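You operate a simulated robot arm through the tools that you are given. There is no shell and no other tool. Be economical: measure what you need, move in short steps, check, and stop when the job is done.

You are at the controls of a simulated robot arm. One attempt, no reset.

TASK
Try the brown ring from the bench top in the blue holder and sort it by band.
Fine: the one ring at the bench, set in the holder, tried with the step gauge; white at the rim means rework tray, else pass tray; gauge back in the grey cup.

The check looks at the end state, three seconds after you hand in, the way a careful person would. Anything else that was tipped, shoved, dropped, spilled or broken makes it a failure.

THE ROBOT
A 7-joint arm with a fingered hand on a trunk, on a base that drives. Base frame: it is fixed to the floor where the robot stands at the start and does not move with it; the origin is under the middle of the robot, x ahead of it, y to its left, z up. Lengths are in m, angles in degrees, forces in N, time in s.
Its first joint turns from -115.0 to 115.0 degrees. Places, roughly: blue holder [0.5, 0.2, 0.9]; brown ring [2.5, -0.25, 1]; brown ring (6x6x6 cm) [0.5, 0.1, 0.9]; green pin (4x4x6 cm) [0.9, 0.1, 0.3]; grey cup [0.6, 0.3, 0.9]; orange pin (4x4x6 cm) [0.9, 0, 0.3]; pass tray [0.5, -0.1, 0.9]; rework tray [0.4, -0.3, 0.9]. Payload 3.1 kg.
Tool frame: the origin (TCP) lies between the finger pads and is the grasp point; the fingertips stand 0.022 m ahead of it; z points along the fingers, y is the line along which they close. Largest opening 0.112 m; the body of the gripper starts 0.06 m behind the TCP. The gripper is a hand of 3 fingers: y runs from the thumb to the fingers, the wrist lies at [0, 0, -0.218] in the tool frame, and closing takes about 1.5 s.
Orientation is told as [roll, pitch, yaw] about the base's x, y, z axes, in that order, counted from this pose: with the fingers straight down and closing along the base's y, the tool's x points along the base's -x, its y along +y and its z along -z.

THE INTERFACE
- The arm moves only by the tool play_rows. Its argument "plan" is one flat list of numbers, 7 for each row, row after row: the shift along the tool's x, y, z in units of 300 mm (1.0 is 300 mm), then the turn, a rotation vector about the tool's x, y, z in units of 60 degrees (1.0 is 60 degrees), then the opening in per cent of the stroke, from 0 (shut) to 100 (fully open). In form: [dx, dy, dz, wx, wy, wz, grip, dx, dy, dz, wx, wy, wz, grip, ...]. A call has 1 to 8 rows; each row is the pose to reach, as a shift and turn from the pose commanded when the call began, along the tool's axes at that moment. A call with a number of a shift or a turn outside -1 to 1 is refused whole. Rows are played at 5 a second. More than 0.05 m and 8.6 degrees between two rows, or a gripper value outside its range, and nothing of the call is played. A pose out of reach is approached as far as the arm can. The call stops where the force on the tool passes 40 N (or 10 N more than at its start, if that is more) or the arm is blocked; 0.2 s more then pass. Each finger travels about 0.108 m/s and halts on what it meets, pressing with about 21 N; the grip force reading is that of the motor and also rises with nothing between the fingers. The clock runs only during rows and for 0.2 s after the last one: add rows that repeat a pose to give the fingers time. It gives the time, the measured TCP pose, the force on the tool (base axes), the opening and the grip force at its end, in the units of the frame above (readings bear some noise), with the torque about the TCP (base axes, N m) and any sound that the robot's microphone picked up.
- Cameras (640 x 400 px; columns grow to the right, rows downward): "scene" is now at [0.0299, 0.1254, 1.6719]; the picture's right is [-0.33, -0.94, 0.00], its down [-0.66, 0.23, -0.72] and it looks along [0.68, -0.24, -0.69] (base axes); focal length 268 px, centre (320, 200). "wrist" rides on the gripper at [0.066, 0.003, -0.08] in the tool frame; the picture's right is [-0.05, 1.00, 0.00], its down [-0.77, -0.04, -0.64] and it looks along [-0.64, -0.03, 0.77] (tool axes); focal length 275 px, centre (320, 200). There is no depth. A picture from a camera that has moved, and an enlarged one, comes with that camera's place and axes in the base frame and with its lens. The place of the scene camera against the robot may be out by one fixed shift of up to 0.018 m in any direction.
- camera(camera): a new picture of that camera. It takes no simulated time.
- move_column(by): slides the trunk up (or, below 0, down) by that many m; the arm and the scene camera ride with it, the base frame stays. It gives what a move gives, with no picture.
- roll_base(legs): drives the robot by 1 to 6 legs, each [ahead, left, turn to the left] in m, m and degrees, along the robot's own axes; the way and the turn of a leg run together, so that a leg with both is an arc; at most 1.5 m and 180 degrees a leg. The arm and the cameras ride along, it lands a little off, and it stops where it bumps. It gives what a move gives.
- grasp_type(shape): the hand has 3 fingers and takes this shape, open, in about a second: jaw (thumb against the fingers, like two jaws); tri (thumb and two fingers); tip (a fingertip pinch); poke (one finger out to press); point (the index stretched); flat (the hand flat); cup (the hand cupped); fist (a fist). The gripper value then closes the fingers along that shape, each until it touches; the sizes above hold for jaw. It gives what a move gives, with no picture.
- turn_head(pan, tilt): turns the head with the scene camera to pan (to the left, within 155 degrees either way) and tilt (down, from -29 to 69), counted from straight ahead of the robot. It gives what a move gives.
- inspect(camera, box): a new picture of the part [left, top, right, bottom] of that camera's present view, enlarged. It takes no simulated time.
- sign_off(): hands the job in; it is judged then, once.

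Go step by step. Nothing tells you exact positions but the pictures and the camera data: compare them with the known pose of the tool, close in by small moves and look again before you grip or let go. The budget is 120 turns and 78 pictures, counting those below and the enlarged ones. Unless the task says otherwise, let go and move clear before handing in, and close with one line.

The tools are called after "Emit:" as a command line: name --argument value ..., lists and objects as JSON in quotes. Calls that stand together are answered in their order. play_rows: Moves the arm, as the interface text tells. Its arguments: {"type":"object","properties":{"plan":{"type":"array","items":{"type":"number"}}},"required":["plan"]} The other tools are called the same way: move_column (by) slides the trunk up or down; grasp_type (shape) gives the hand a shape; roll_base (legs) drives the base; turn_head (pan, tilt) turns the head that bears the scene camera; camera (camera) takes a picture; inspect (camera, box) takes an enlarged picture of a part of a camera's view; sign_off () hands the job in.

At the start:

```text
clock: 0.0
ee_pos: [0.4946, 0.1032, 1.2728]
tcp_rot: [0.1, -0.1, -0.1]
wrist_force: [-0.4, -0.3, 0.5]
moment: [0.05, -0.02, 0.01]
grip_width: 0.1118
grip_force: 0.0
shape: jaw
trunk travel left (down, up): [-0.8, 0.19]
robot x, y, heading: [0.0016, -0.0009, 0.3]
head pan, tilt: [-19.2, 44.0]
```

scene: 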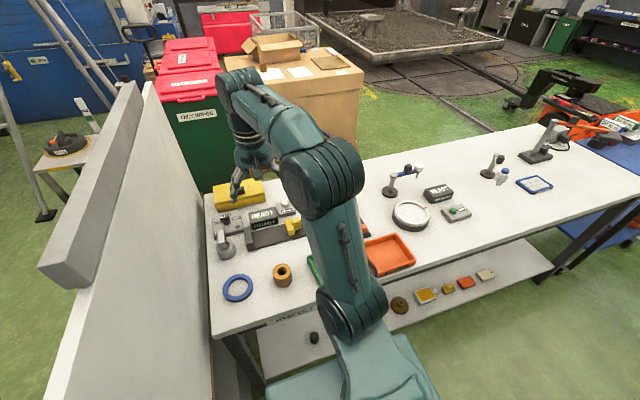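
wrist: 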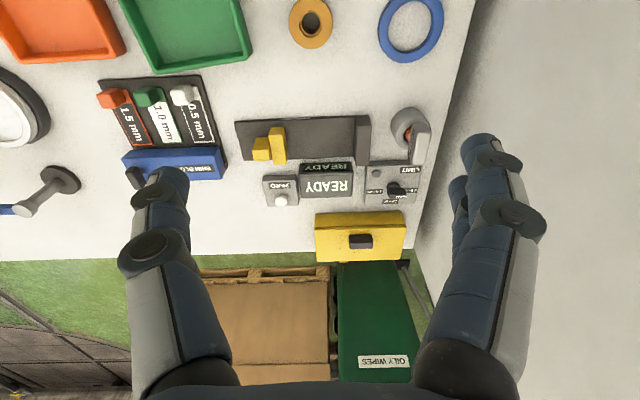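

I see the bench with a blue ring-shaped holder, the brown ring, a green and an orange tray, and what looks like a grey cup with something standing in it. I'll enlarge these before moving.

Emit:
inspect --camera "wrist" --box '[220, 0, 480, 220]'

Emit:
inspect --camera "scene" --box '[190, 160, 430, 330]'

```text
1.82 times, centred on (350, 110) of wrist
camera zoom: at [0.4288, 0.1072, 1.3549], right [0.05, 1.0, 0.0], down [0.77, -0.04, 0.64], along [0.64, -0.03, -0.77], focal length 500 px, centre (266, 364)
```

zoom: 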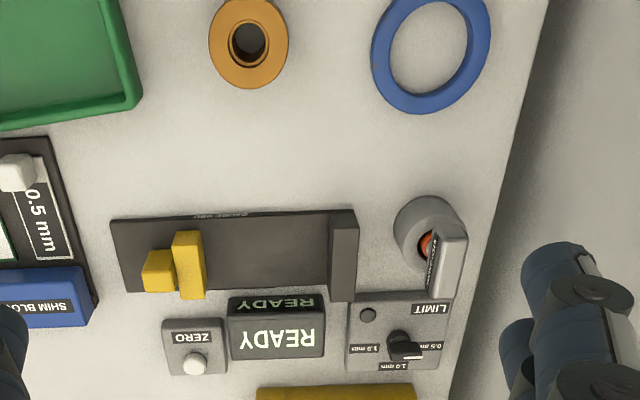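

```text
2.35 times, centred on (310, 245) of scene
camera zoom: at [0.0299, 0.1254, 1.6719], right [-0.33, -0.94, 0.0], down [-0.66, 0.23, -0.72], along [0.68, -0.24, -0.69], focal length 629 px, centre (344, 94)
```

zoom: 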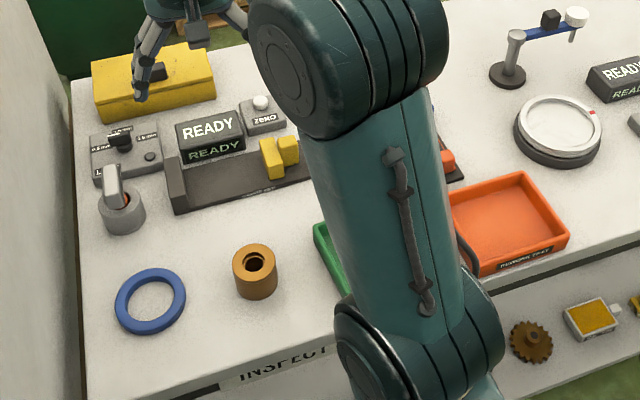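

The grey cup at the left holds the step gauge, whose flat handle sticks up. The ring is at about (0.477, 0.095) with its top at z 0.93–0.96. I'll lower the trunk to get a closer look.

Emit:
move_column --by -0.12

Emit:
camera --camera "wrist"

Emit:
camera --camera "scene"

```text
clock: 1.5
ee_pos: [0.4951, 0.1037, 1.154]
tcp_rot: [0.0, 0.1, -0.1]
wrist_force: [0.4, -0.6, -0.1]
moment: [0.02, 0.0, 0.0]
grip_width: 0.112
grip_force: 0.0
shape: jaw
trunk travel left (down, up): [-0.68, 0.31]
robot x, y, heading: [0.0, -0.0036, -0.1]
head pan, tilt: [-19.2, 44.0]
```

```text
73 pictures are left
camera wrist: at [0.4287, 0.1071, 1.2349], right [0.05, 1.0, 0.0], down [0.77, -0.04, 0.64], along [0.64, -0.03, -0.77], focal length 275 px, centre (320, 200)
```

wrist: 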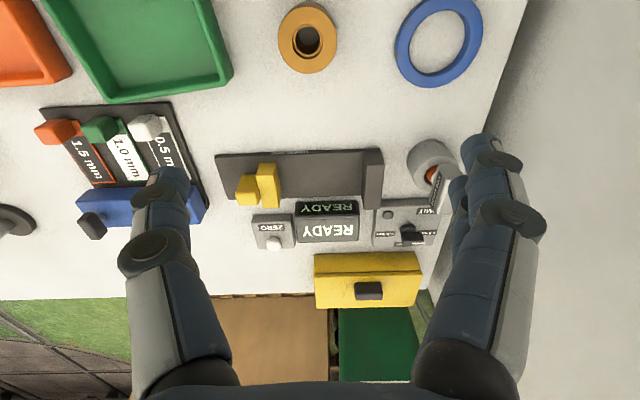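

```text
72 pictures are left
camera scene: at [0.0298, 0.1253, 1.5519], right [-0.33, -0.94, 0.0], down [-0.66, 0.23, -0.72], along [0.68, -0.24, -0.69], focal length 268 px, centre (320, 200)
```

scene: 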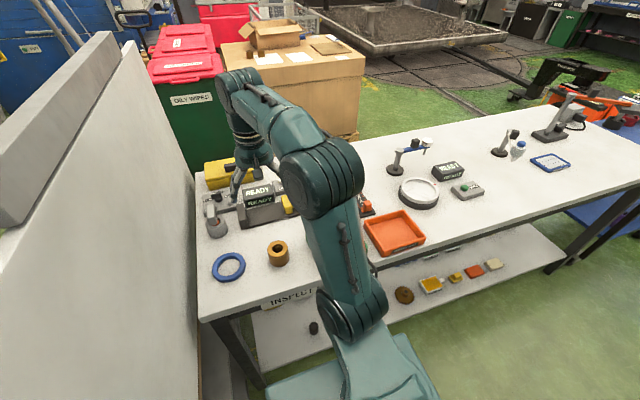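

The ring top reads about z 0.92–0.96 near (0.481, 0.094). I'll move over it and come down part way.

Emit:
play_rows --plan '[0.047, -0.032, 0.13, 0, 0, 0, 100, 0.047, -0.032, 0.26, 0, 0, 0, 100, 0.047, -0.032, 0.39, 0, 0, 0, 100, 0.047, -0.032, 0.39, 0, 0, 0, 100]'

Emit:
camera --camera "wrist"

```text
clock: 2.5
ee_pos: [0.4823, 0.0909, 1.035]
tcp_rot: [0.1, -0.1, 0.0]
wrist_force: [0.2, -0.1, 0.2]
moment: [0.0, 0.01, 0.02]
grip_width: 0.1119
grip_force: 0.2
shape: jaw
trunk travel left (down, up): [-0.68, 0.31]
robot x, y, heading: [-0.0017, -0.0036, -0.2]
head pan, tilt: [-19.2, 44.0]
```

```text
71 pictures are left
camera wrist: at [0.4155, 0.096, 1.1173], right [0.05, 1.0, 0.0], down [0.77, -0.04, 0.64], along [0.64, -0.03, -0.77], focal length 275 px, centre (320, 200)
```

wrist: 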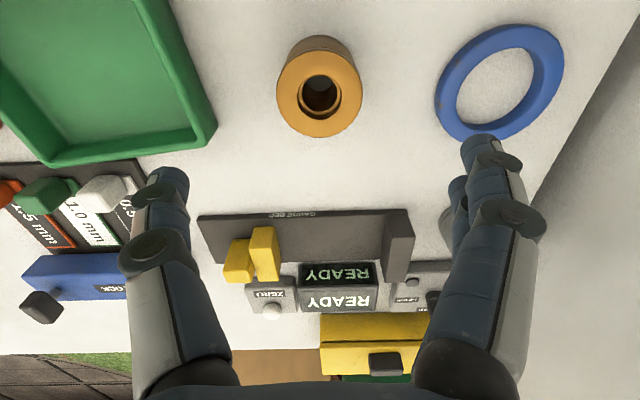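

The ring top is at z≈0.924 (bench ≈0.864) and its centre at (0.4807, 0.0926). I'll come down around it with the fingers open.

Emit:
play_rows --plan '[0.005, 0.005, 0.14, 0, 0, 0, 100, 0.005, 0.005, 0.28, 0, 0, 0, 100, 0.005, 0.005, 0.36, 0, 0, 0, 100, 0.005, 0.005, 0.42, 0, 0, 0, 100, 0.005, 0.005, 0.42, 0, 0, 0, 100]'

Emit:
camera --camera "wrist"

```text
clock: 3.7
ee_pos: [0.4804, 0.094, 0.9087]
tcp_rot: [-0.1, 0.0, 0.0]
wrist_force: [-0.3, -0.5, 0.5]
moment: [0.0, -0.02, 0.0]
grip_width: 0.1117
grip_force: 0.1
shape: jaw
trunk travel left (down, up): [-0.68, 0.31]
robot x, y, heading: [0.0007, -0.0003, 0.1]
head pan, tilt: [-19.2, 44.0]
```

```text
70 pictures are left
camera wrist: at [0.4135, 0.0984, 0.9905], right [0.05, 1.0, 0.0], down [0.77, -0.04, 0.64], along [0.64, -0.03, -0.77], focal length 275 px, centre (320, 200)
```

wrist: 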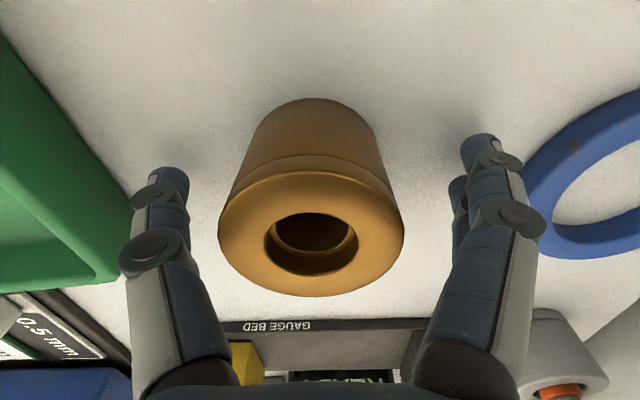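

The ring sits between the fingers, about 2 mm off centre. I'll close on it.

Emit:
play_rows --plan '[0, -0.005, 0, 0, 0, 0, 80, 0, -0.005, 0, 0, 0, 0, 65, 0, -0.005, 0, 0, 0, 0, 50, 0, -0.005, 0, 0, 0, 0, 45, 0, -0.005, 0, 0, 0, 0, 40, 0, -0.005, 0, 0, 0, 0, 35, 0, -0.005, 0, 0, 0, 0, 35, 0, -0.005, 0, 0, 0, 0, 35]'

Emit:
camera --camera "wrist"

```text
clock: 5.5
ee_pos: [0.4791, 0.093, 0.9087]
tcp_rot: [-0.1, 0.1, 0.0]
wrist_force: [-1.0, 0.1, -0.2]
moment: [0.01, -0.02, -0.01]
grip_width: 0.0503
grip_force: 21.0
shape: jaw
trunk travel left (down, up): [-0.68, 0.31]
robot x, y, heading: [0.003, -0.0005, 0.0]
head pan, tilt: [-19.2, 44.0]
```

```text
69 pictures are left
camera wrist: at [0.4135, 0.0974, 0.991], right [0.05, 1.0, 0.0], down [0.77, -0.04, 0.64], along [0.64, -0.03, -0.77], focal length 275 px, centre (320, 200)
```

wrist: 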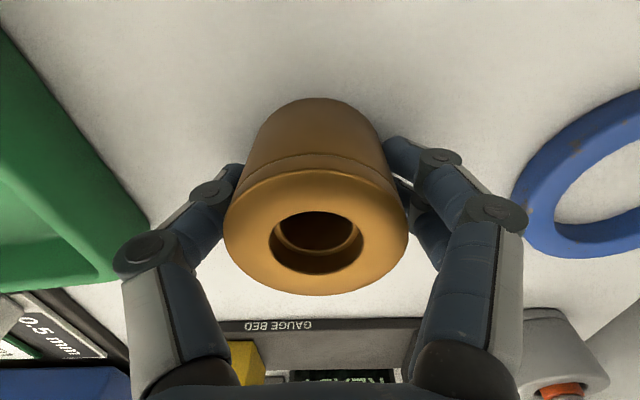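

The ring is gripped. I'll lift it and carry it toward the blue holder at about (0.493, 0.242).

Emit:
play_rows --plan '[0, -0.005, -0.1, 0, 0, 0, 35, 0, -0.005, -0.2, 0, 0, 0, 35, 0, 0.12, -0.25, 0, 0, 0, 35, -0.02, 0.24, -0.25, 0, 0, 0, 35, -0.03, 0.36, -0.25, 0, 0, 0, 35, -0.045, 0.48, -0.25, 0, 0, 0, 35, -0.045, 0.48, -0.25, 0, 0, 0, 35]'

Emit:
camera --camera "wrist"

Emit:
camera --camera "scene"

```text
clock: 7.1
ee_pos: [0.4939, 0.2377, 0.9855]
tcp_rot: [-0.1, -0.1, 0.0]
wrist_force: [0.9, 0.3, -3.9]
moment: [-0.01, -0.03, 0.01]
grip_width: 0.0503
grip_force: 21.0
shape: jaw
trunk travel left (down, up): [-0.68, 0.31]
robot x, y, heading: [-0.0005, 0.0002, 0.2]
head pan, tilt: [-19.2, 44.0]
```

```text
68 pictures are left
camera wrist: at [0.4272, 0.2416, 1.0675], right [0.05, 1.0, 0.0], down [0.77, -0.04, 0.64], along [0.63, -0.03, -0.77], focal length 275 px, centre (320, 200)
```

wrist: 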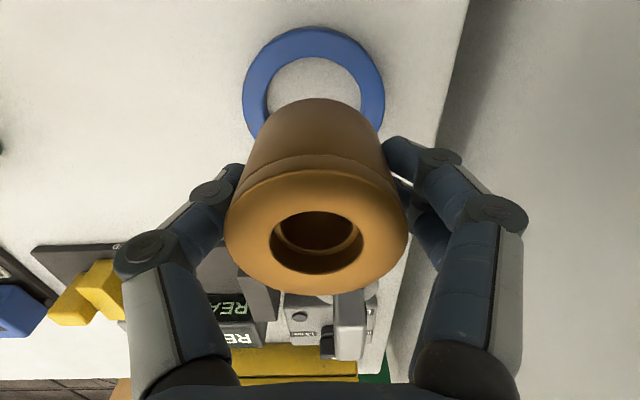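

```text
67 pictures are left
camera scene: at [0.0305, 0.1247, 1.5519], right [-0.33, -0.94, 0.0], down [-0.66, 0.23, -0.72], along [0.68, -0.24, -0.69], focal length 268 px, centre (320, 200)
```

scene: 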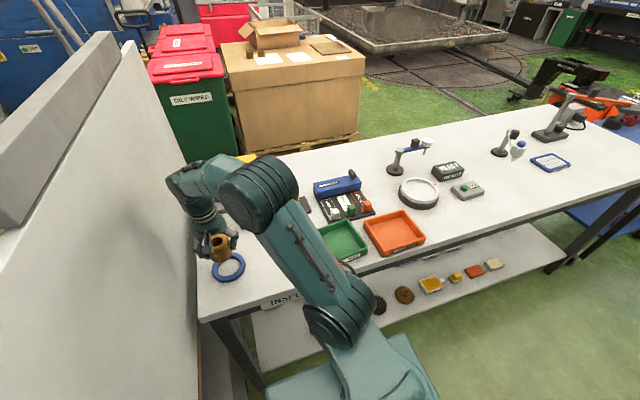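

The ring is held over the holder. The fit looks close, so I'll enlarge the view to measure both.

Emit:
inspect --camera "wrist" --box '[220, 10, 420, 135]'

Emit:
inspect --camera "scene" --box '[190, 220, 270, 290]'

```text
3.20 times, centred on (320, 72) of wrist
camera zoom: at [0.4272, 0.2416, 1.0675], right [0.05, 1.0, 0.0], down [0.77, -0.04, 0.64], along [0.63, -0.03, -0.77], focal length 881 px, centre (320, 608)
```

zoom: 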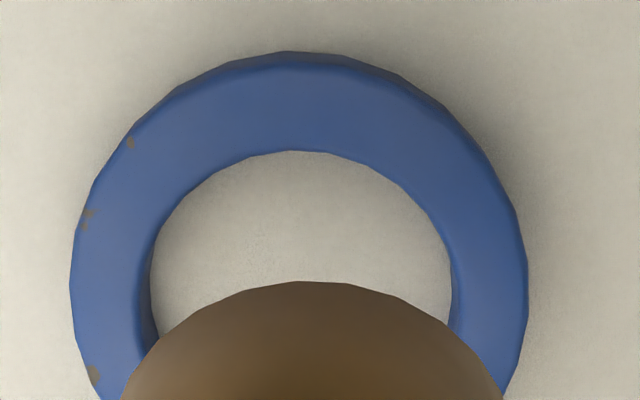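

```text
5.71 times, centred on (230, 255) of scene
camera zoom: at [0.0305, 0.1247, 1.5519], right [-0.33, -0.94, 0.0], down [-0.66, 0.23, -0.72], along [0.68, -0.24, -0.69], focal length 1529 px, centre (834, -114)
```

zoom: 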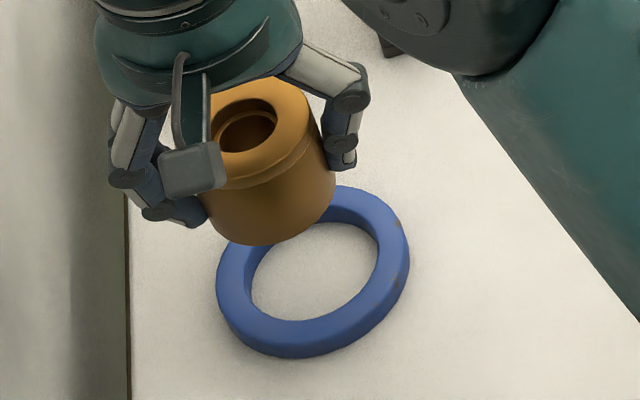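

The holder bore is about 68 mm and the ring about 59 mm, so there is 4–5 mm clearance all round. I'll shift the ring (+3, −3) mm and lower it to just above the holder to check.

Emit:
play_rows --plan '[-0.01, -0.01, 0, 0, 0, 0, 35, -0.01, -0.01, 0.08, 0, 0, 0, 35, -0.01, -0.01, 0.155, 0, 0, 0, 35, -0.01, -0.01, 0.155, 0, 0, 0, 35]'

Emit:
inspect --camera "wrist" --box '[220, 50, 420, 175]'

Emit:
inspect --camera "scene" --box '[190, 220, 270, 290]'

```text
clock: 8.1
ee_pos: [0.4966, 0.2339, 0.9368]
tcp_rot: [0.1, 0.1, 0.0]
wrist_force: [0.0, 0.1, -4.9]
moment: [-0.01, 0.02, 0.02]
grip_width: 0.05
grip_force: 20.7
shape: jaw
trunk travel left (down, up): [-0.68, 0.31]
robot x, y, heading: [0.0042, -0.0012, 0.1]
head pan, tilt: [-19.2, 44.0]
```

```text
3.20 times, centred on (320, 112) of wrist
camera zoom: at [0.4292, 0.2389, 1.0193], right [0.05, 1.0, 0.0], down [0.77, -0.04, 0.64], along [0.63, -0.03, -0.77], focal length 881 px, centre (320, 480)
```

zoom: 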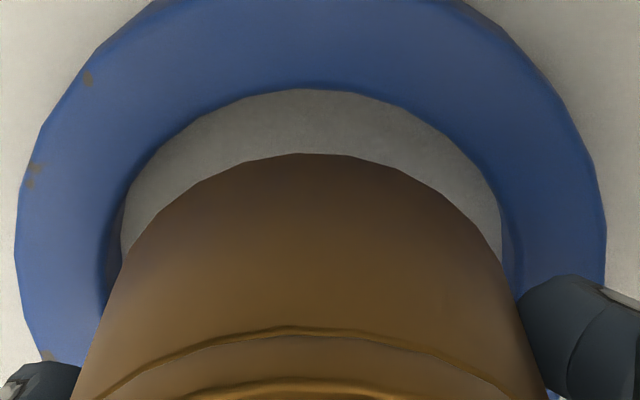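

```text
5.71 times, centred on (230, 255) of scene
camera zoom: at [0.0304, 0.1257, 1.5518], right [-0.33, -0.94, 0.0], down [-0.66, 0.23, -0.72], along [0.68, -0.24, -0.69], focal length 1529 px, centre (834, -114)
```

zoom: 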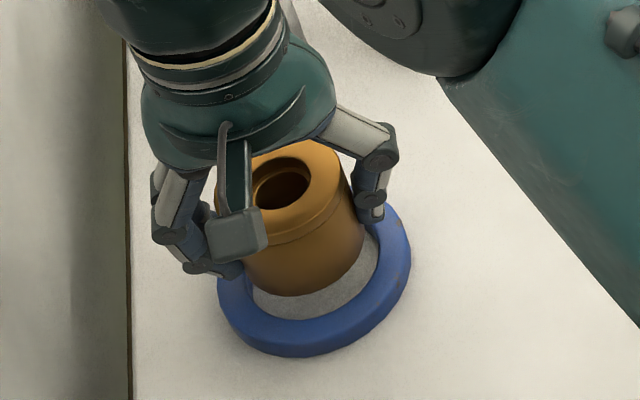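

The ring is centred in the bore. I'll lower it gently and watch the force.

Emit:
play_rows --plan '[0, 0, 0.03, 0, 0, 0, 35, 0, 0, 0.06, 0, 0, 0, 35, 0, 0, 0.075, 0, 0, 0, 35, 0, 0, 0.083, 0, 0, 0, 35, 0, 0, 0.083, 0, 0, 0, 35]'

Emit:
camera --camera "wrist"

Emit:
inspect --camera "scene" --box '[190, 220, 270, 290]'

```text
clock: 9.3
ee_pos: [0.4963, 0.2355, 0.9152]
tcp_rot: [0.3, -0.5, 0.1]
wrist_force: [9.4, 1.9, 35.0]
moment: [0.04, -0.16, -0.06]
grip_width: 0.0505
grip_force: 21.4
shape: jaw
trunk travel left (down, up): [-0.68, 0.31]
robot x, y, heading: [-0.0027, -0.0027, 0.2]
head pan, tilt: [-19.2, 44.0]
```

```text
62 pictures are left
camera wrist: at [0.4289, 0.2381, 0.9975], right [0.05, 1.0, 0.01], down [0.77, -0.04, 0.64], along [0.64, -0.03, -0.77], focal length 275 px, centre (320, 200)
```

wrist: 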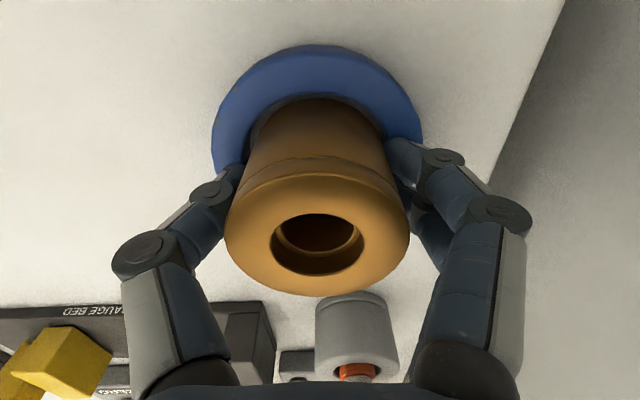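

```text
5.71 times, centred on (230, 255) of scene
camera zoom: at [0.027, 0.1235, 1.5526], right [-0.33, -0.94, 0.0], down [-0.65, 0.23, -0.72], along [0.68, -0.24, -0.69], focal length 1529 px, centre (834, -114)
```

zoom: 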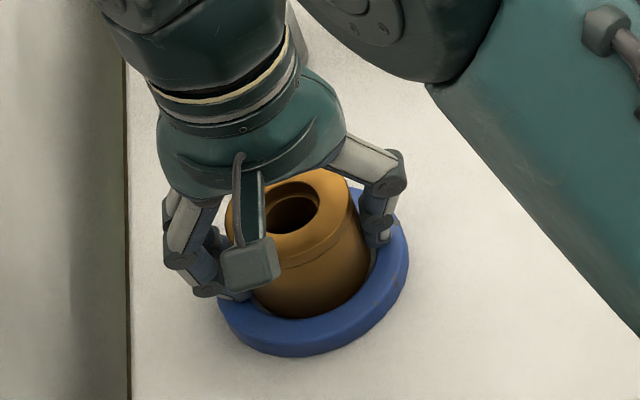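

Contact came about 6 mm early with a push toward +x, so the ring's near side is probably on the holder rim. I'll back up, shift +x a little and look closely.

Emit:
play_rows --plan '[0, 0, -0.02, 0, 0, 0, 35, 0, 0, -0.04, 0, 0, 0, 35, 0, 0, -0.04, 0, 0, 0, 35]'

Emit:
inspect --camera "wrist" --box '[200, 40, 440, 190]'

Emit:
inspect --camera "scene" --box '[210, 245, 250, 280]'

```text
clock: 10.1
ee_pos: [0.4946, 0.2349, 0.9233]
tcp_rot: [-0.1, 0.1, 0.0]
wrist_force: [-0.3, 0.0, -4.6]
moment: [-0.02, -0.03, -0.03]
grip_width: 0.0506
grip_force: 21.0
shape: jaw
trunk travel left (down, up): [-0.68, 0.31]
robot x, y, heading: [-0.003, -0.0003, -0.0]
head pan, tilt: [-19.2, 44.0]
```

```text
2.67 times, centred on (320, 115) of wrist
camera zoom: at [0.4295, 0.2393, 1.006], right [0.05, 1.0, 0.0], down [0.77, -0.03, 0.63], along [0.63, -0.03, -0.77], focal length 734 px, centre (320, 427)
```

zoom: 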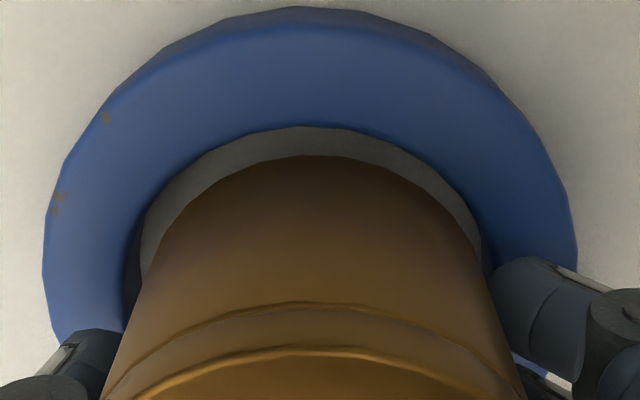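

```text
11.43 times, centred on (230, 262) of scene
camera zoom: at [0.0308, 0.1259, 1.5517], right [-0.33, -0.94, 0.0], down [-0.66, 0.23, -0.72], along [0.68, -0.24, -0.69], focal length 3057 px, centre (1349, -514)
```

zoom: 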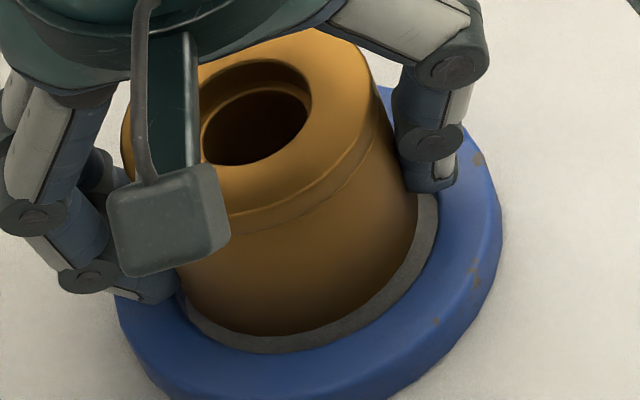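

It seems the fingertips meet the holder's top (z≈0.893) before the ring bottoms out. Rather than drop the ring, I'll set it back on the open bench and re-grip about 9 mm higher.

Emit:
play_rows --plan '[0, 0, -0.1, 0, 0, 0, 35, 0, -0.1, -0.16, 0, 0, 0, 35, 0.02, -0.22, -0.16, 0, 0, 0, 35, 0.04, -0.34, -0.16, 0, 0, 0, 35, 0.04, -0.46, -0.16, 0, 0, 0, 35, 0.04, -0.46, -0.06, 0, 0, 0, 35, 0.04, -0.46, 0.03, 0, 0, 0, 35, 0.04, -0.46, 0.045, 0, 0, 0, 35]'

```text
clock: 11.9
ee_pos: [0.4843, 0.0974, 0.9105]
tcp_rot: [0.0, 0.0, 0.1]
wrist_force: [0.2, -0.7, -3.7]
moment: [0.03, 0.0, 0.0]
grip_width: 0.0505
grip_force: 20.8
shape: jaw
trunk travel left (down, up): [-0.68, 0.31]
robot x, y, heading: [-0.0037, -0.0012, 0.1]
head pan, tilt: [-19.2, 44.0]
```

Still about 1–2 mm above the bench. I'll lower until light contact, then open and rise 9 mm.

Emit:
play_rows --plan '[0, 0, 0.003, 0, 0, 0, 35, 0, 0, 0.006, 0, 0, 0, 35, 0, 0, 0.008, 0, 0, 0, 35, 0, 0, 0.008, 0, 0, 0, 35]'

```text
clock: 12.9
ee_pos: [0.4841, 0.0974, 0.9086]
tcp_rot: [0.0, 0.1, -0.1]
wrist_force: [0.3, -0.1, -3.2]
moment: [0.02, 0.02, 0.01]
grip_width: 0.0502
grip_force: 20.8
shape: jaw
trunk travel left (down, up): [-0.68, 0.31]
robot x, y, heading: [-0.001, 0.0007, -0.0]
head pan, tilt: [-19.2, 44.0]
```

Emit:
play_rows --plan '[0, 0, 0.003, 0, 0, 0, 35, 0, 0, 0.006, 0, 0, 0, 35, 0, 0, 0.009, 0, 0, 0, 35, 0, 0, 0.012, 0, 0, 0, 35, 0, 0, 0.012, 0, 0, 0, 35]'

Emit:
camera --camera "wrist"

```text
clock: 14.1
ee_pos: [0.4828, 0.0974, 0.907]
tcp_rot: [0.0, -0.1, -0.1]
wrist_force: [6.4, -1.4, 20.2]
moment: [-0.05, -0.1, 0.0]
grip_width: 0.0505
grip_force: 21.3
shape: jaw
trunk travel left (down, up): [-0.68, 0.31]
robot x, y, heading: [0.0017, -0.0015, 0.0]
head pan, tilt: [-19.2, 44.0]
```

```text
58 pictures are left
camera wrist: at [0.4171, 0.1009, 0.9891], right [0.05, 1.0, 0.0], down [0.77, -0.04, 0.64], along [0.64, -0.03, -0.77], focal length 275 px, centre (320, 200)
```

wrist: 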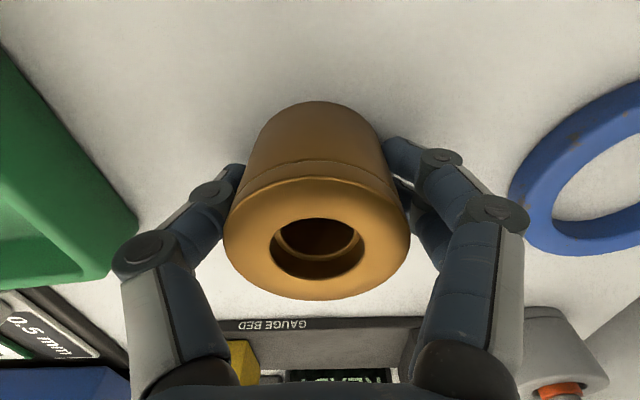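

The ring is on the bench. I'll relax, open, rise to TCP ≈0.918 and close again.

Emit:
play_rows --plan '[0, 0, -0.006, 0, 0, 0, 35, 0, 0, -0.006, 0, 0, 0, 50, 0, 0, -0.006, 0, 0, 0, 70, 0, 0, -0.006, 0, 0, 0, 70, 0, 0, -0.025, 0, 0, 0, 70, 0, 0, -0.043, 0, 0, 0, 70, 0, 0, -0.043, 0, 0, 0, 70]'

Emit:
play_rows --plan '[0, 0, 0, 0, 0, 0, 60, 0, 0, 0, 0, 0, 0, 50, 0, 0, 0, 0, 0, 0, 40, 0, 0, 0, 0, 0, 0, 35, 0, 0, 0, 0, 0, 0, 35, 0, 0, 0, 0, 0, 0, 35]'

Emit:
camera --camera "wrist"

```text
clock: 15.7
ee_pos: [0.4835, 0.0958, 0.9194]
tcp_rot: [0.0, 0.0, 0.0]
wrist_force: [-0.3, 0.8, 0.2]
moment: [0.0, 0.03, 0.01]
grip_width: 0.078
grip_force: 0.0
shape: jaw
trunk travel left (down, up): [-0.68, 0.31]
robot x, y, heading: [-0.0024, -0.0008, 0.0]
head pan, tilt: [-19.2, 44.0]
```

```text
clock: 17.1
ee_pos: [0.4846, 0.0974, 0.918]
tcp_rot: [0.0, 0.0, 0.1]
wrist_force: [-0.2, -0.7, 0.2]
moment: [0.02, -0.02, -0.02]
grip_width: 0.0503
grip_force: 21.0
shape: jaw
trunk travel left (down, up): [-0.68, 0.31]
robot x, y, heading: [0.0063, -0.0009, 0.2]
head pan, tilt: [-19.2, 44.0]
```

```text
57 pictures are left
camera wrist: at [0.4178, 0.1006, 1.0008], right [0.05, 1.0, 0.0], down [0.77, -0.04, 0.64], along [0.64, -0.03, -0.77], focal length 275 px, centre (320, 200)
```

wrist: 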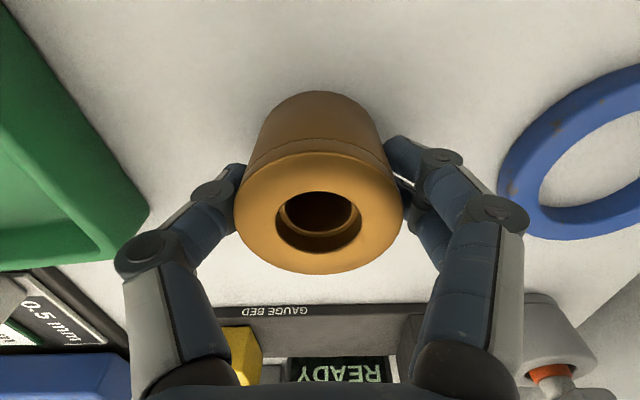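

The re-grip is good. I'll lift, carry it over the holder and lower it to just inside.

Emit:
play_rows --plan '[0, 0, -0.1, 0, 0, 0, 35, 0, 0.0, -0.18, 0, 0, 0, 35, 0, 0.12, -0.18, 0, 0, 0, 35, -0.02, 0.24, -0.18, 0, 0, 0, 35, -0.034, 0.36, -0.18, 0, 0, 0, 35, -0.034, 0.459, -0.18, 0, 0, 0, 35, -0.034, 0.459, -0.09, 0, 0, 0, 35, -0.034, 0.459, -0.09, 0, 0, 0, 35]'

Emit:
inspect --camera "wrist" --box '[200, 40, 440, 190]'

Emit:
inspect --camera "scene" --box '[210, 240, 250, 275]'

```text
clock: 18.9
ee_pos: [0.4941, 0.2352, 0.9449]
tcp_rot: [0.0, -0.1, 0.1]
wrist_force: [-0.6, -0.1, -4.0]
moment: [0.03, 0.03, -0.01]
grip_width: 0.0502
grip_force: 21.2
shape: jaw
trunk travel left (down, up): [-0.68, 0.31]
robot x, y, heading: [-0.0009, -0.0001, 0.2]
head pan, tilt: [-19.2, 44.0]
```

```text
2.67 times, centred on (320, 115) of wrist
camera zoom: at [0.429, 0.2398, 1.0271], right [0.05, 1.0, 0.0], down [0.77, -0.04, 0.64], along [0.64, -0.03, -0.77], focal length 734 px, centre (320, 427)
```

zoom: 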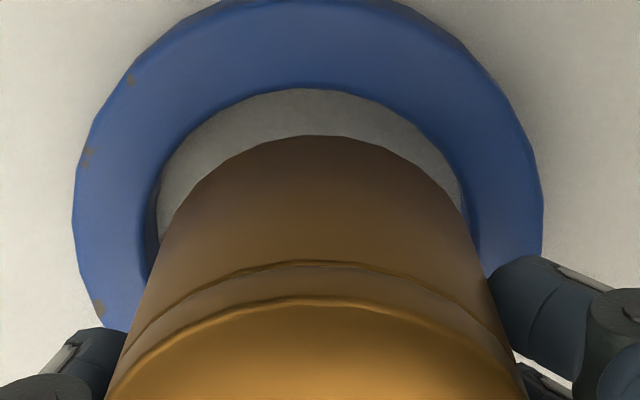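

```text
11.43 times, centred on (230, 258) of scene
camera zoom: at [0.03, 0.126, 1.5518], right [-0.33, -0.94, 0.0], down [-0.66, 0.23, -0.72], along [0.68, -0.24, -0.69], focal length 3057 px, centre (1349, -457)
```

zoom: 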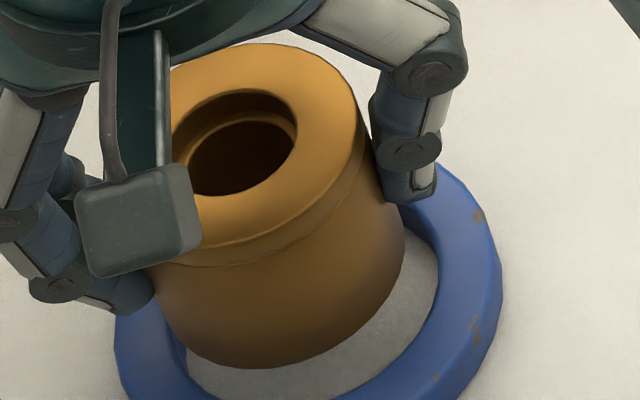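

Well aligned; a 1 mm nudge to −y, then down to the bench.

Emit:
play_rows --plan '[0, -0.004, 0.03, 0, 0, 0, 35, 0, -0.004, 0.06, 0, 0, 0, 35, 0, -0.004, 0.08, 0, 0, 0, 35, 0, -0.004, 0.087, 0, 0, 0, 35, 0, -0.004, 0.09, 0, 0, 0, 35, 0, -0.004, 0.093, 0, 0, 0, 35, 0, -0.004, 0.093, 0, 0, 0, 35]'

Emit:
camera --camera "wrist"

```text
clock: 20.5
ee_pos: [0.4938, 0.2329, 0.9177]
tcp_rot: [0.0, 0.0, 0.0]
wrist_force: [1.2, -0.2, 5.9]
moment: [0.01, -0.04, 0.0]
grip_width: 0.0502
grip_force: 21.0
shape: jaw
trunk travel left (down, up): [-0.68, 0.31]
robot x, y, heading: [0.0018, 0.0038, 0.1]
head pan, tilt: [-19.2, 44.0]
```

```text
54 pictures are left
camera wrist: at [0.4277, 0.2371, 1.0002], right [0.05, 1.0, 0.0], down [0.77, -0.04, 0.64], along [0.64, -0.03, -0.77], focal length 275 px, centre (320, 200)
```

wrist: 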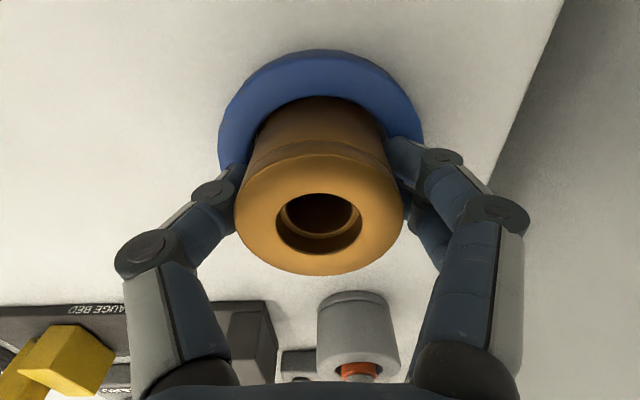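

The ring is seated in the holder. I'll release and rise, then look at the gauge.

Emit:
play_rows --plan '[0, 0, 0, 0, 0, 0, 50, 0, 0, 0, 0, 0, 0, 70, 0, 0, 0, 0, 0, 0, 70, 0, 0, -0.12, 0, 0, 0, 70, 0, 0, -0.26, 0, 0, 0, 70, 0, 0, -0.4, 0, 0, 0, 70, 0, 0, -0.54, 0, 0, 0, 70, 0, 0, -0.54, 0, 0, 0, 70]'

Emit:
camera --camera "wrist"

Emit:
inspect --camera "scene" --box '[180, 180, 300, 280]'

```text
clock: 22.3
ee_pos: [0.4929, 0.2348, 1.0782]
tcp_rot: [0.1, 0.0, 0.1]
wrist_force: [-0.5, -0.1, 0.0]
moment: [-0.02, 0.02, 0.0]
grip_width: 0.0783
grip_force: 0.0
shape: jaw
trunk travel left (down, up): [-0.68, 0.31]
robot x, y, heading: [0.0011, 0.0006, -0.4]
head pan, tilt: [-19.2, 44.0]
```

```text
53 pictures are left
camera wrist: at [0.4272, 0.2377, 1.16], right [0.05, 1.0, 0.0], down [0.77, -0.04, 0.64], along [0.63, -0.03, -0.77], focal length 275 px, centre (320, 200)
```

wrist: 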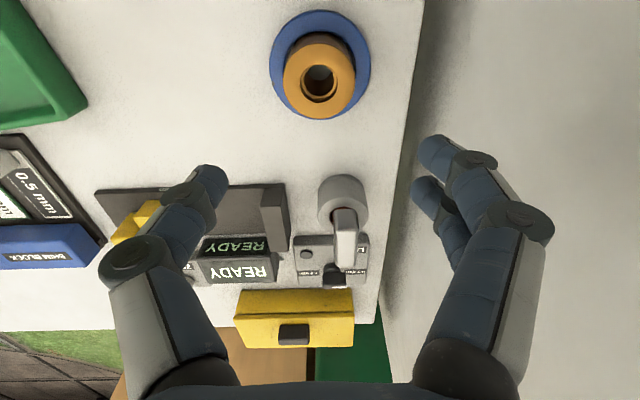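

```text
4.00 times, centred on (240, 230) of scene
camera zoom: at [0.0302, 0.1254, 1.5519], right [-0.33, -0.94, 0.0], down [-0.66, 0.23, -0.72], along [0.68, -0.24, -0.69], focal length 1070 px, centre (640, 80)
```

zoom: 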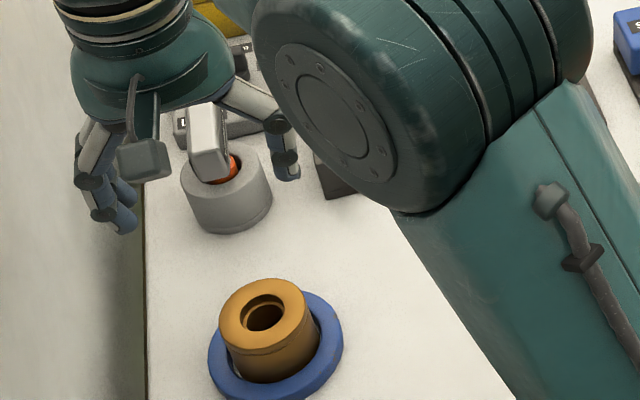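

The gauge stands in the grey cup with its flat handle up. I'll zoom in on it.

Emit:
inspect --camera "wrist" --box '[270, 150, 430, 290]'

```text
2.86 times, centred on (350, 220) of wrist
camera zoom: at [0.4272, 0.2377, 1.16], right [0.05, 1.0, 0.0], down [0.77, -0.04, 0.64], along [0.63, -0.03, -0.77], focal length 786 px, centre (234, 143)
```

zoom: 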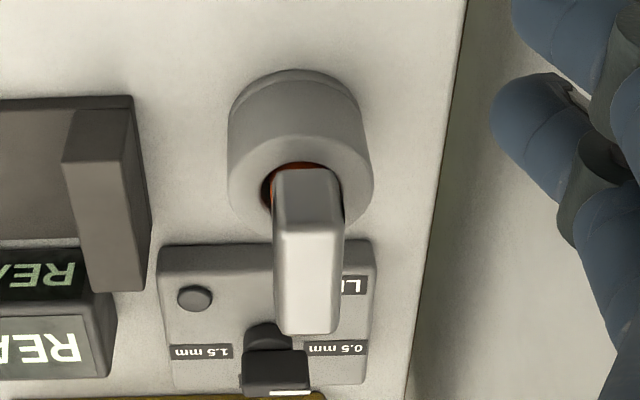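

The handle is a bar about 57 mm (x) × 20 mm (y), with its top near z 0.98 and its centre about (0.64, 0.255). The present hand orientation suits it, so I'll move over it at a safe height.

Emit:
play_rows --plan '[-0.12, 0.03, 0, 0, 0, 0, 60, -0.24, 0.06, 0, 0, 0, 0, 60, -0.36, 0.066, 0, 0, 0, 0, 60, -0.48, 0.066, 0, 0, 0, 0, 60, -0.48, 0.066, 0, 0, 0, 0, 60]'

Emit:
camera --camera "wrist"

Emit:
camera --camera "scene"

```text
clock: 23.5
ee_pos: [0.584, 0.2312, 1.0594]
tcp_rot: [0.0, 0.0, 0.0]
wrist_force: [0.6, -0.5, 1.1]
moment: [0.01, -0.03, 0.01]
grip_width: 0.0676
grip_force: 0.0
shape: jaw
out of reach, approached as far as the arm can: row 3, 4, 5
trunk travel left (down, up): [-0.68, 0.31]
robot x, y, heading: [0.0013, -0.0014, -0.1]
head pan, tilt: [-19.2, 44.0]
```

```text
50 pictures are left
camera wrist: at [0.5184, 0.2361, 1.1418], right [0.05, 1.0, 0.0], down [0.77, -0.04, 0.64], along [0.64, -0.03, -0.77], focal length 275 px, centre (320, 200)
```

wrist: 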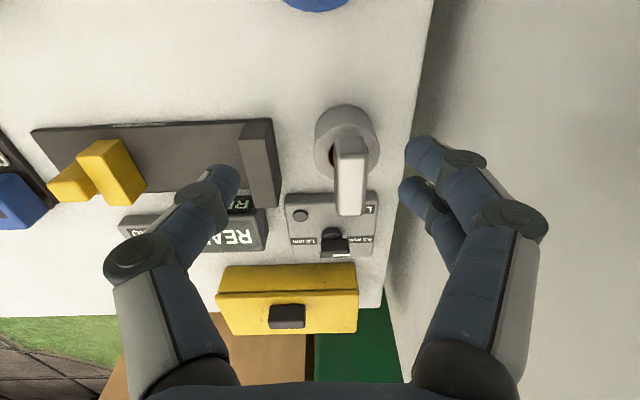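

```text
49 pictures are left
camera scene: at [0.0293, 0.1248, 1.5519], right [-0.33, -0.94, 0.0], down [-0.66, 0.23, -0.72], along [0.68, -0.24, -0.69], focal length 268 px, centre (320, 200)
```

scene: 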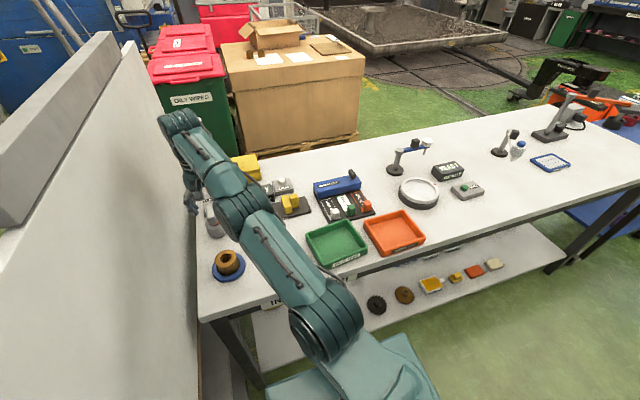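

That was out of reach at x≈0.584, so I need to drive ahead a little. I'll check the clearance between base and bench first.

Emit:
turn_head --pan 0 --tilt 69

Emit:
camera --camera "scene"

```text
clock: 24.4
ee_pos: [0.5855, 0.2334, 1.0584]
tcp_rot: [0.1, -0.1, 0.1]
wrist_force: [0.0, 0.2, 0.1]
moment: [0.0, 0.02, -0.02]
grip_width: 0.0678
grip_force: 0.1
shape: jaw
trunk travel left (down, up): [-0.68, 0.31]
robot x, y, heading: [0.0011, -0.0008, 0.0]
head pan, tilt: [0.0, 68.8]
```

```text
48 pictures are left
camera scene: at [0.0084, 0.1524, 1.5216], right [0.0, -1.0, 0.0], down [-0.93, 0.0, -0.36], along [0.36, 0.0, -0.93], focal length 268 px, centre (320, 200)
```

scene: 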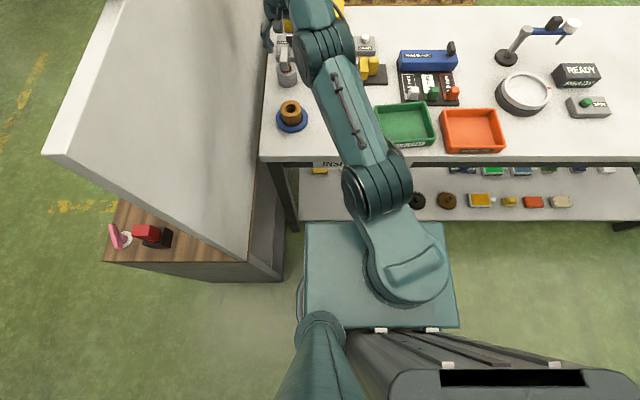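

The trunk carriage is well behind the bench edge (x≈0.385), so there is room to drive. I'll drive ahead 7 cm with the hand high above the gauge.

Emit:
play_rows --plan '[0.1, 0, -0.1, 0, 0, 0, 60, 0.1, 0, -0.1, 0, 0, 0, 60]'

Emit:
roll_base --legs '[[0.07, 0, 0]]'

Emit:
camera --camera "wrist"

```text
clock: 25.0
ee_pos: [0.5548, 0.2312, 1.0913]
tcp_rot: [0.1, 0.1, -0.1]
wrist_force: [-0.2, 0.4, -0.9]
moment: [-0.01, -0.02, 0.0]
grip_width: 0.0675
grip_force: 0.1
shape: jaw
trunk travel left (down, up): [-0.68, 0.31]
robot x, y, heading: [0.0013, 0.0019, 0.2]
head pan, tilt: [0.0, 68.8]
```

```text
clock: 26.0
ee_pos: [0.6264, 0.2322, 1.0902]
tcp_rot: [0.0, 0.1, -0.1]
wrist_force: [0.2, -0.1, 0.2]
moment: [0.0, 0.0, 0.01]
grip_width: 0.0673
grip_force: 0.0
shape: jaw
trunk travel left (down, up): [-0.68, 0.31]
robot x, y, heading: [0.0683, 0.0007, -0.1]
head pan, tilt: [0.0, 68.8]
```

```text
47 pictures are left
camera wrist: at [0.5607, 0.2373, 1.1719], right [0.05, 1.0, 0.0], down [0.77, -0.04, 0.63], along [0.63, -0.03, -0.77], focal length 275 px, centre (320, 200)
```

wrist: 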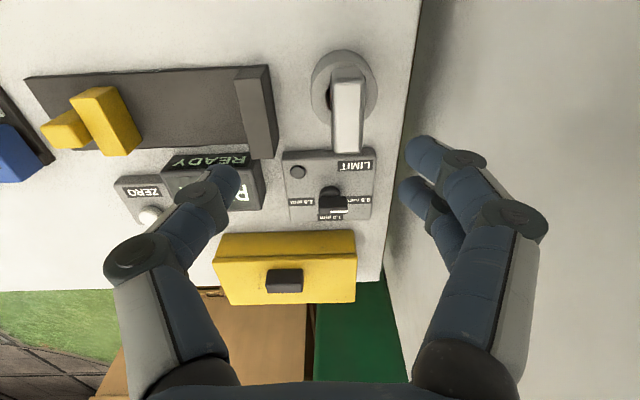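

The gauge handle centre is now at about (0.645, 0.254). I'll move above it and come down to TCP z≈1.02.

Emit:
play_rows --plan '[-0.062, 0.073, 0.05, 0, 0, 0, 60, -0.062, 0.073, 0.15, 0, 0, 0, 60, -0.062, 0.073, 0.234, 0, 0, 0, 60, -0.062, 0.073, 0.234, 0, 0, 0, 60]'

Emit:
camera --camera "wrist"

```text
clock: 27.0
ee_pos: [0.6441, 0.2541, 1.0212]
tcp_rot: [-0.1, 0.1, -0.1]
wrist_force: [0.5, -0.3, 0.4]
moment: [-0.02, 0.03, 0.01]
grip_width: 0.0677
grip_force: 0.1
shape: jaw
out of reach, approached as far as the arm can: row 1
trunk travel left (down, up): [-0.68, 0.31]
robot x, y, heading: [0.0731, -0.0028, -0.0]
head pan, tilt: [0.0, 68.8]
```

```text
46 pictures are left
camera wrist: at [0.5773, 0.2593, 1.103], right [0.05, 1.0, 0.0], down [0.77, -0.04, 0.64], along [0.64, -0.03, -0.77], focal length 275 px, centre (320, 200)
```

wrist: 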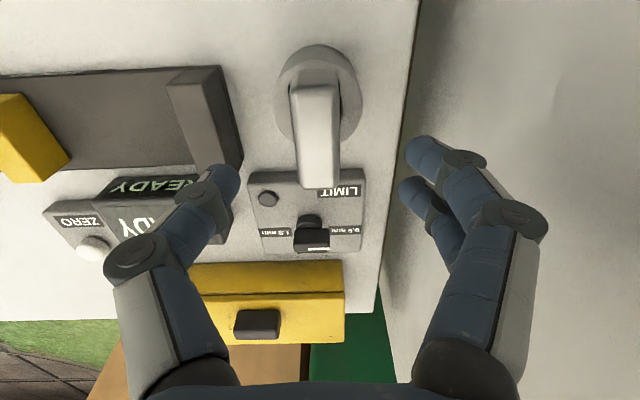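

Aligned with the handle. I'll descend to TCP z≈0.962.

Emit:
play_rows --plan '[0, 0, 0.07, 0, 0, 0, 60, 0, 0, 0.14, 0, 0, 0, 60, 0, 0, 0.195, 0, 0, 0, 60, 0, 0, 0.195, 0, 0, 0, 60]'

Emit:
camera --camera "wrist"

Emit:
turn_head --pan 25 --tilt 40

Emit:
camera --camera "scene"

```text
clock: 28.0
ee_pos: [0.644, 0.2564, 0.9627]
tcp_rot: [0.0, 0.0, 0.0]
wrist_force: [-0.4, 0.8, 0.1]
moment: [0.01, 0.0, 0.02]
grip_width: 0.0675
grip_force: 0.0
shape: jaw
trunk travel left (down, up): [-0.68, 0.31]
robot x, y, heading: [0.0686, 0.0012, -0.1]
head pan, tilt: [0.0, 68.8]
```

```text
45 pictures are left
camera wrist: at [0.5784, 0.2601, 1.0445], right [0.05, 1.0, 0.0], down [0.77, -0.04, 0.64], along [0.64, -0.03, -0.77], focal length 275 px, centre (320, 200)
```

wrist: 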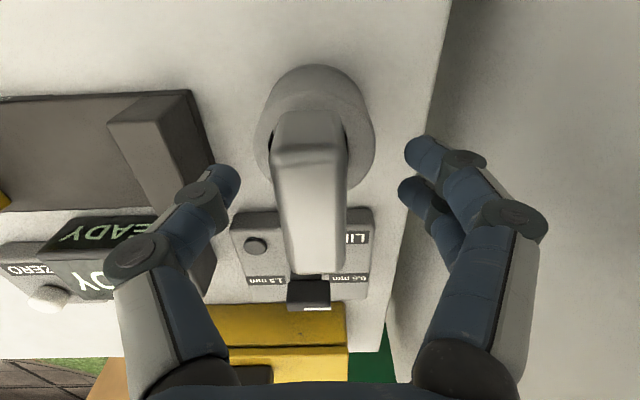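

```text
clock: 28.9
ee_pos: [0.644, 0.2553, 0.9626]
tcp_rot: [0.0, -0.1, 0.1]
wrist_force: [-0.1, 0.7, -0.5]
moment: [0.01, 0.0, 0.02]
grip_width: 0.0674
grip_force: 0.0
shape: jaw
trunk travel left (down, up): [-0.68, 0.31]
robot x, y, heading: [0.0715, -0.0006, -0.2]
head pan, tilt: [25.0, 40.0]
```

```text
44 pictures are left
camera scene: at [0.1001, 0.1883, 1.5576], right [0.42, -0.91, 0.0], down [-0.58, -0.27, -0.77], along [0.69, 0.32, -0.64], focal length 268 px, centre (320, 200)
```

scene: 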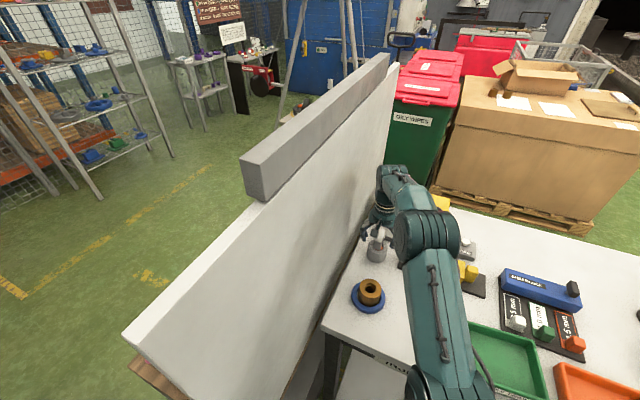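

Emit:
inspect --camera "scene" --box '[345, 205, 425, 315]'

Emit:
play_rows --plan '[0, 0, 0, 0, 0, 0, 50, 0, 0, 0, 0, 0, 0, 40, 0, 0, 0, 0, 0, 0, 30, 0, 0, 0, 0, 0, 0, 20, 0, 0, 0, 0, 0, 0, 10, 0, 0, 0, 0, 0, 0, 8, 0, 0, 0, 0, 0, 0, 8, 0, 0, 0, 0, 0, 0, 8]'

Emit:
camera --camera "wrist"

```text
3.64 times, centred on (385, 260) of scene
camera zoom: at [0.1001, 0.1883, 1.5576], right [0.42, -0.91, 0.0], down [-0.58, -0.27, -0.77], along [0.69, 0.32, -0.64], focal length 973 px, centre (84, -18)
```

zoom: 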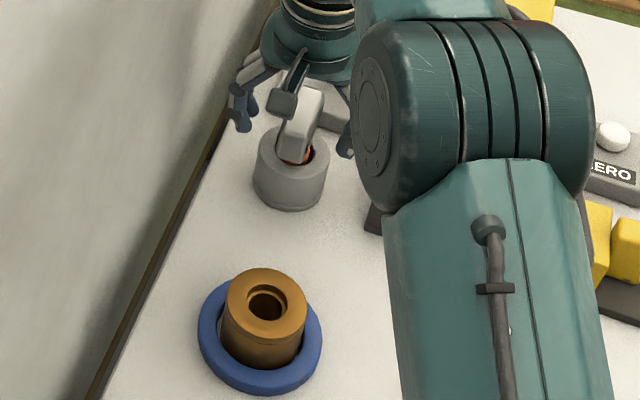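

```text
clock: 30.7
ee_pos: [0.6443, 0.2565, 0.9627]
tcp_rot: [0.1, 0.0, 0.0]
wrist_force: [-0.1, -1.1, 0.1]
moment: [0.01, 0.0, 0.02]
grip_width: 0.0185
grip_force: 20.8
shape: jaw
trunk travel left (down, up): [-0.68, 0.31]
robot x, y, heading: [0.0724, -0.0035, -0.2]
head pan, tilt: [25.0, 40.0]
```

```text
42 pictures are left
camera wrist: at [0.5787, 0.26, 1.0445], right [0.05, 1.0, 0.0], down [0.77, -0.04, 0.64], along [0.63, -0.03, -0.77], focal length 275 px, centre (320, 200)
```

wrist: 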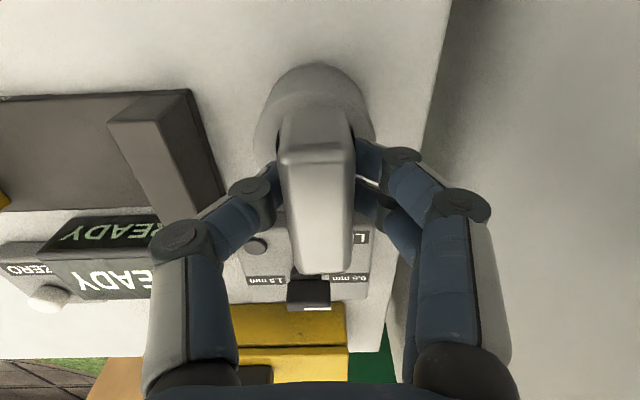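

The handle is gripped (18.5 mm). I'll lift it straight up with the trunk.

Emit:
move_column --by 0.12

Emit:
camera --camera "wrist"

Emit:
inspect --camera "scene" --box '[345, 205, 425, 315]'

```text
clock: 32.2
ee_pos: [0.6448, 0.2559, 1.082]
tcp_rot: [0.0, 0.0, 0.0]
wrist_force: [-0.4, 0.5, -2.0]
moment: [-0.02, -0.02, -0.04]
grip_width: 0.0184
grip_force: 20.9
shape: jaw
trunk travel left (down, up): [-0.8, 0.19]
robot x, y, heading: [0.0709, -0.0025, -0.1]
head pan, tilt: [25.0, 40.0]
```

```text
41 pictures are left
camera wrist: at [0.5789, 0.2601, 1.1644], right [0.05, 1.0, 0.0], down [0.77, -0.04, 0.64], along [0.63, -0.03, -0.77], focal length 275 px, centre (320, 200)
```

wrist: 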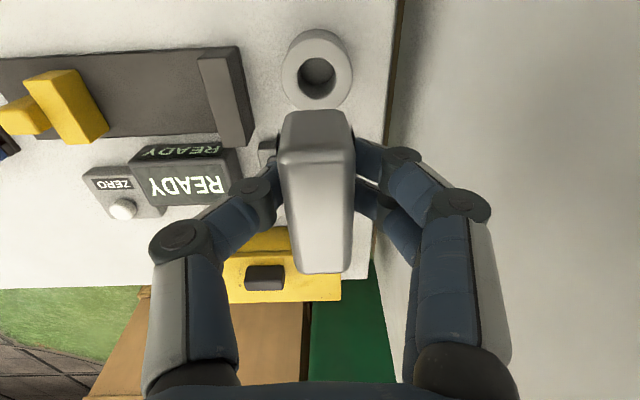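

```text
3.64 times, centred on (385, 260) of scene
camera zoom: at [0.1005, 0.1887, 1.6776], right [0.42, -0.91, 0.0], down [-0.58, -0.27, -0.77], along [0.69, 0.32, -0.64], focal length 973 px, centre (84, -18)
```

zoom: 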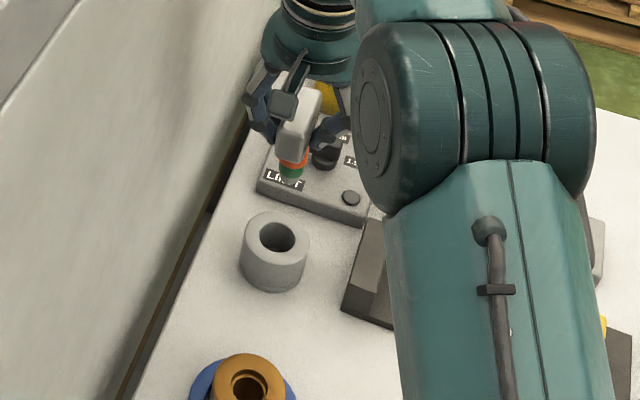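

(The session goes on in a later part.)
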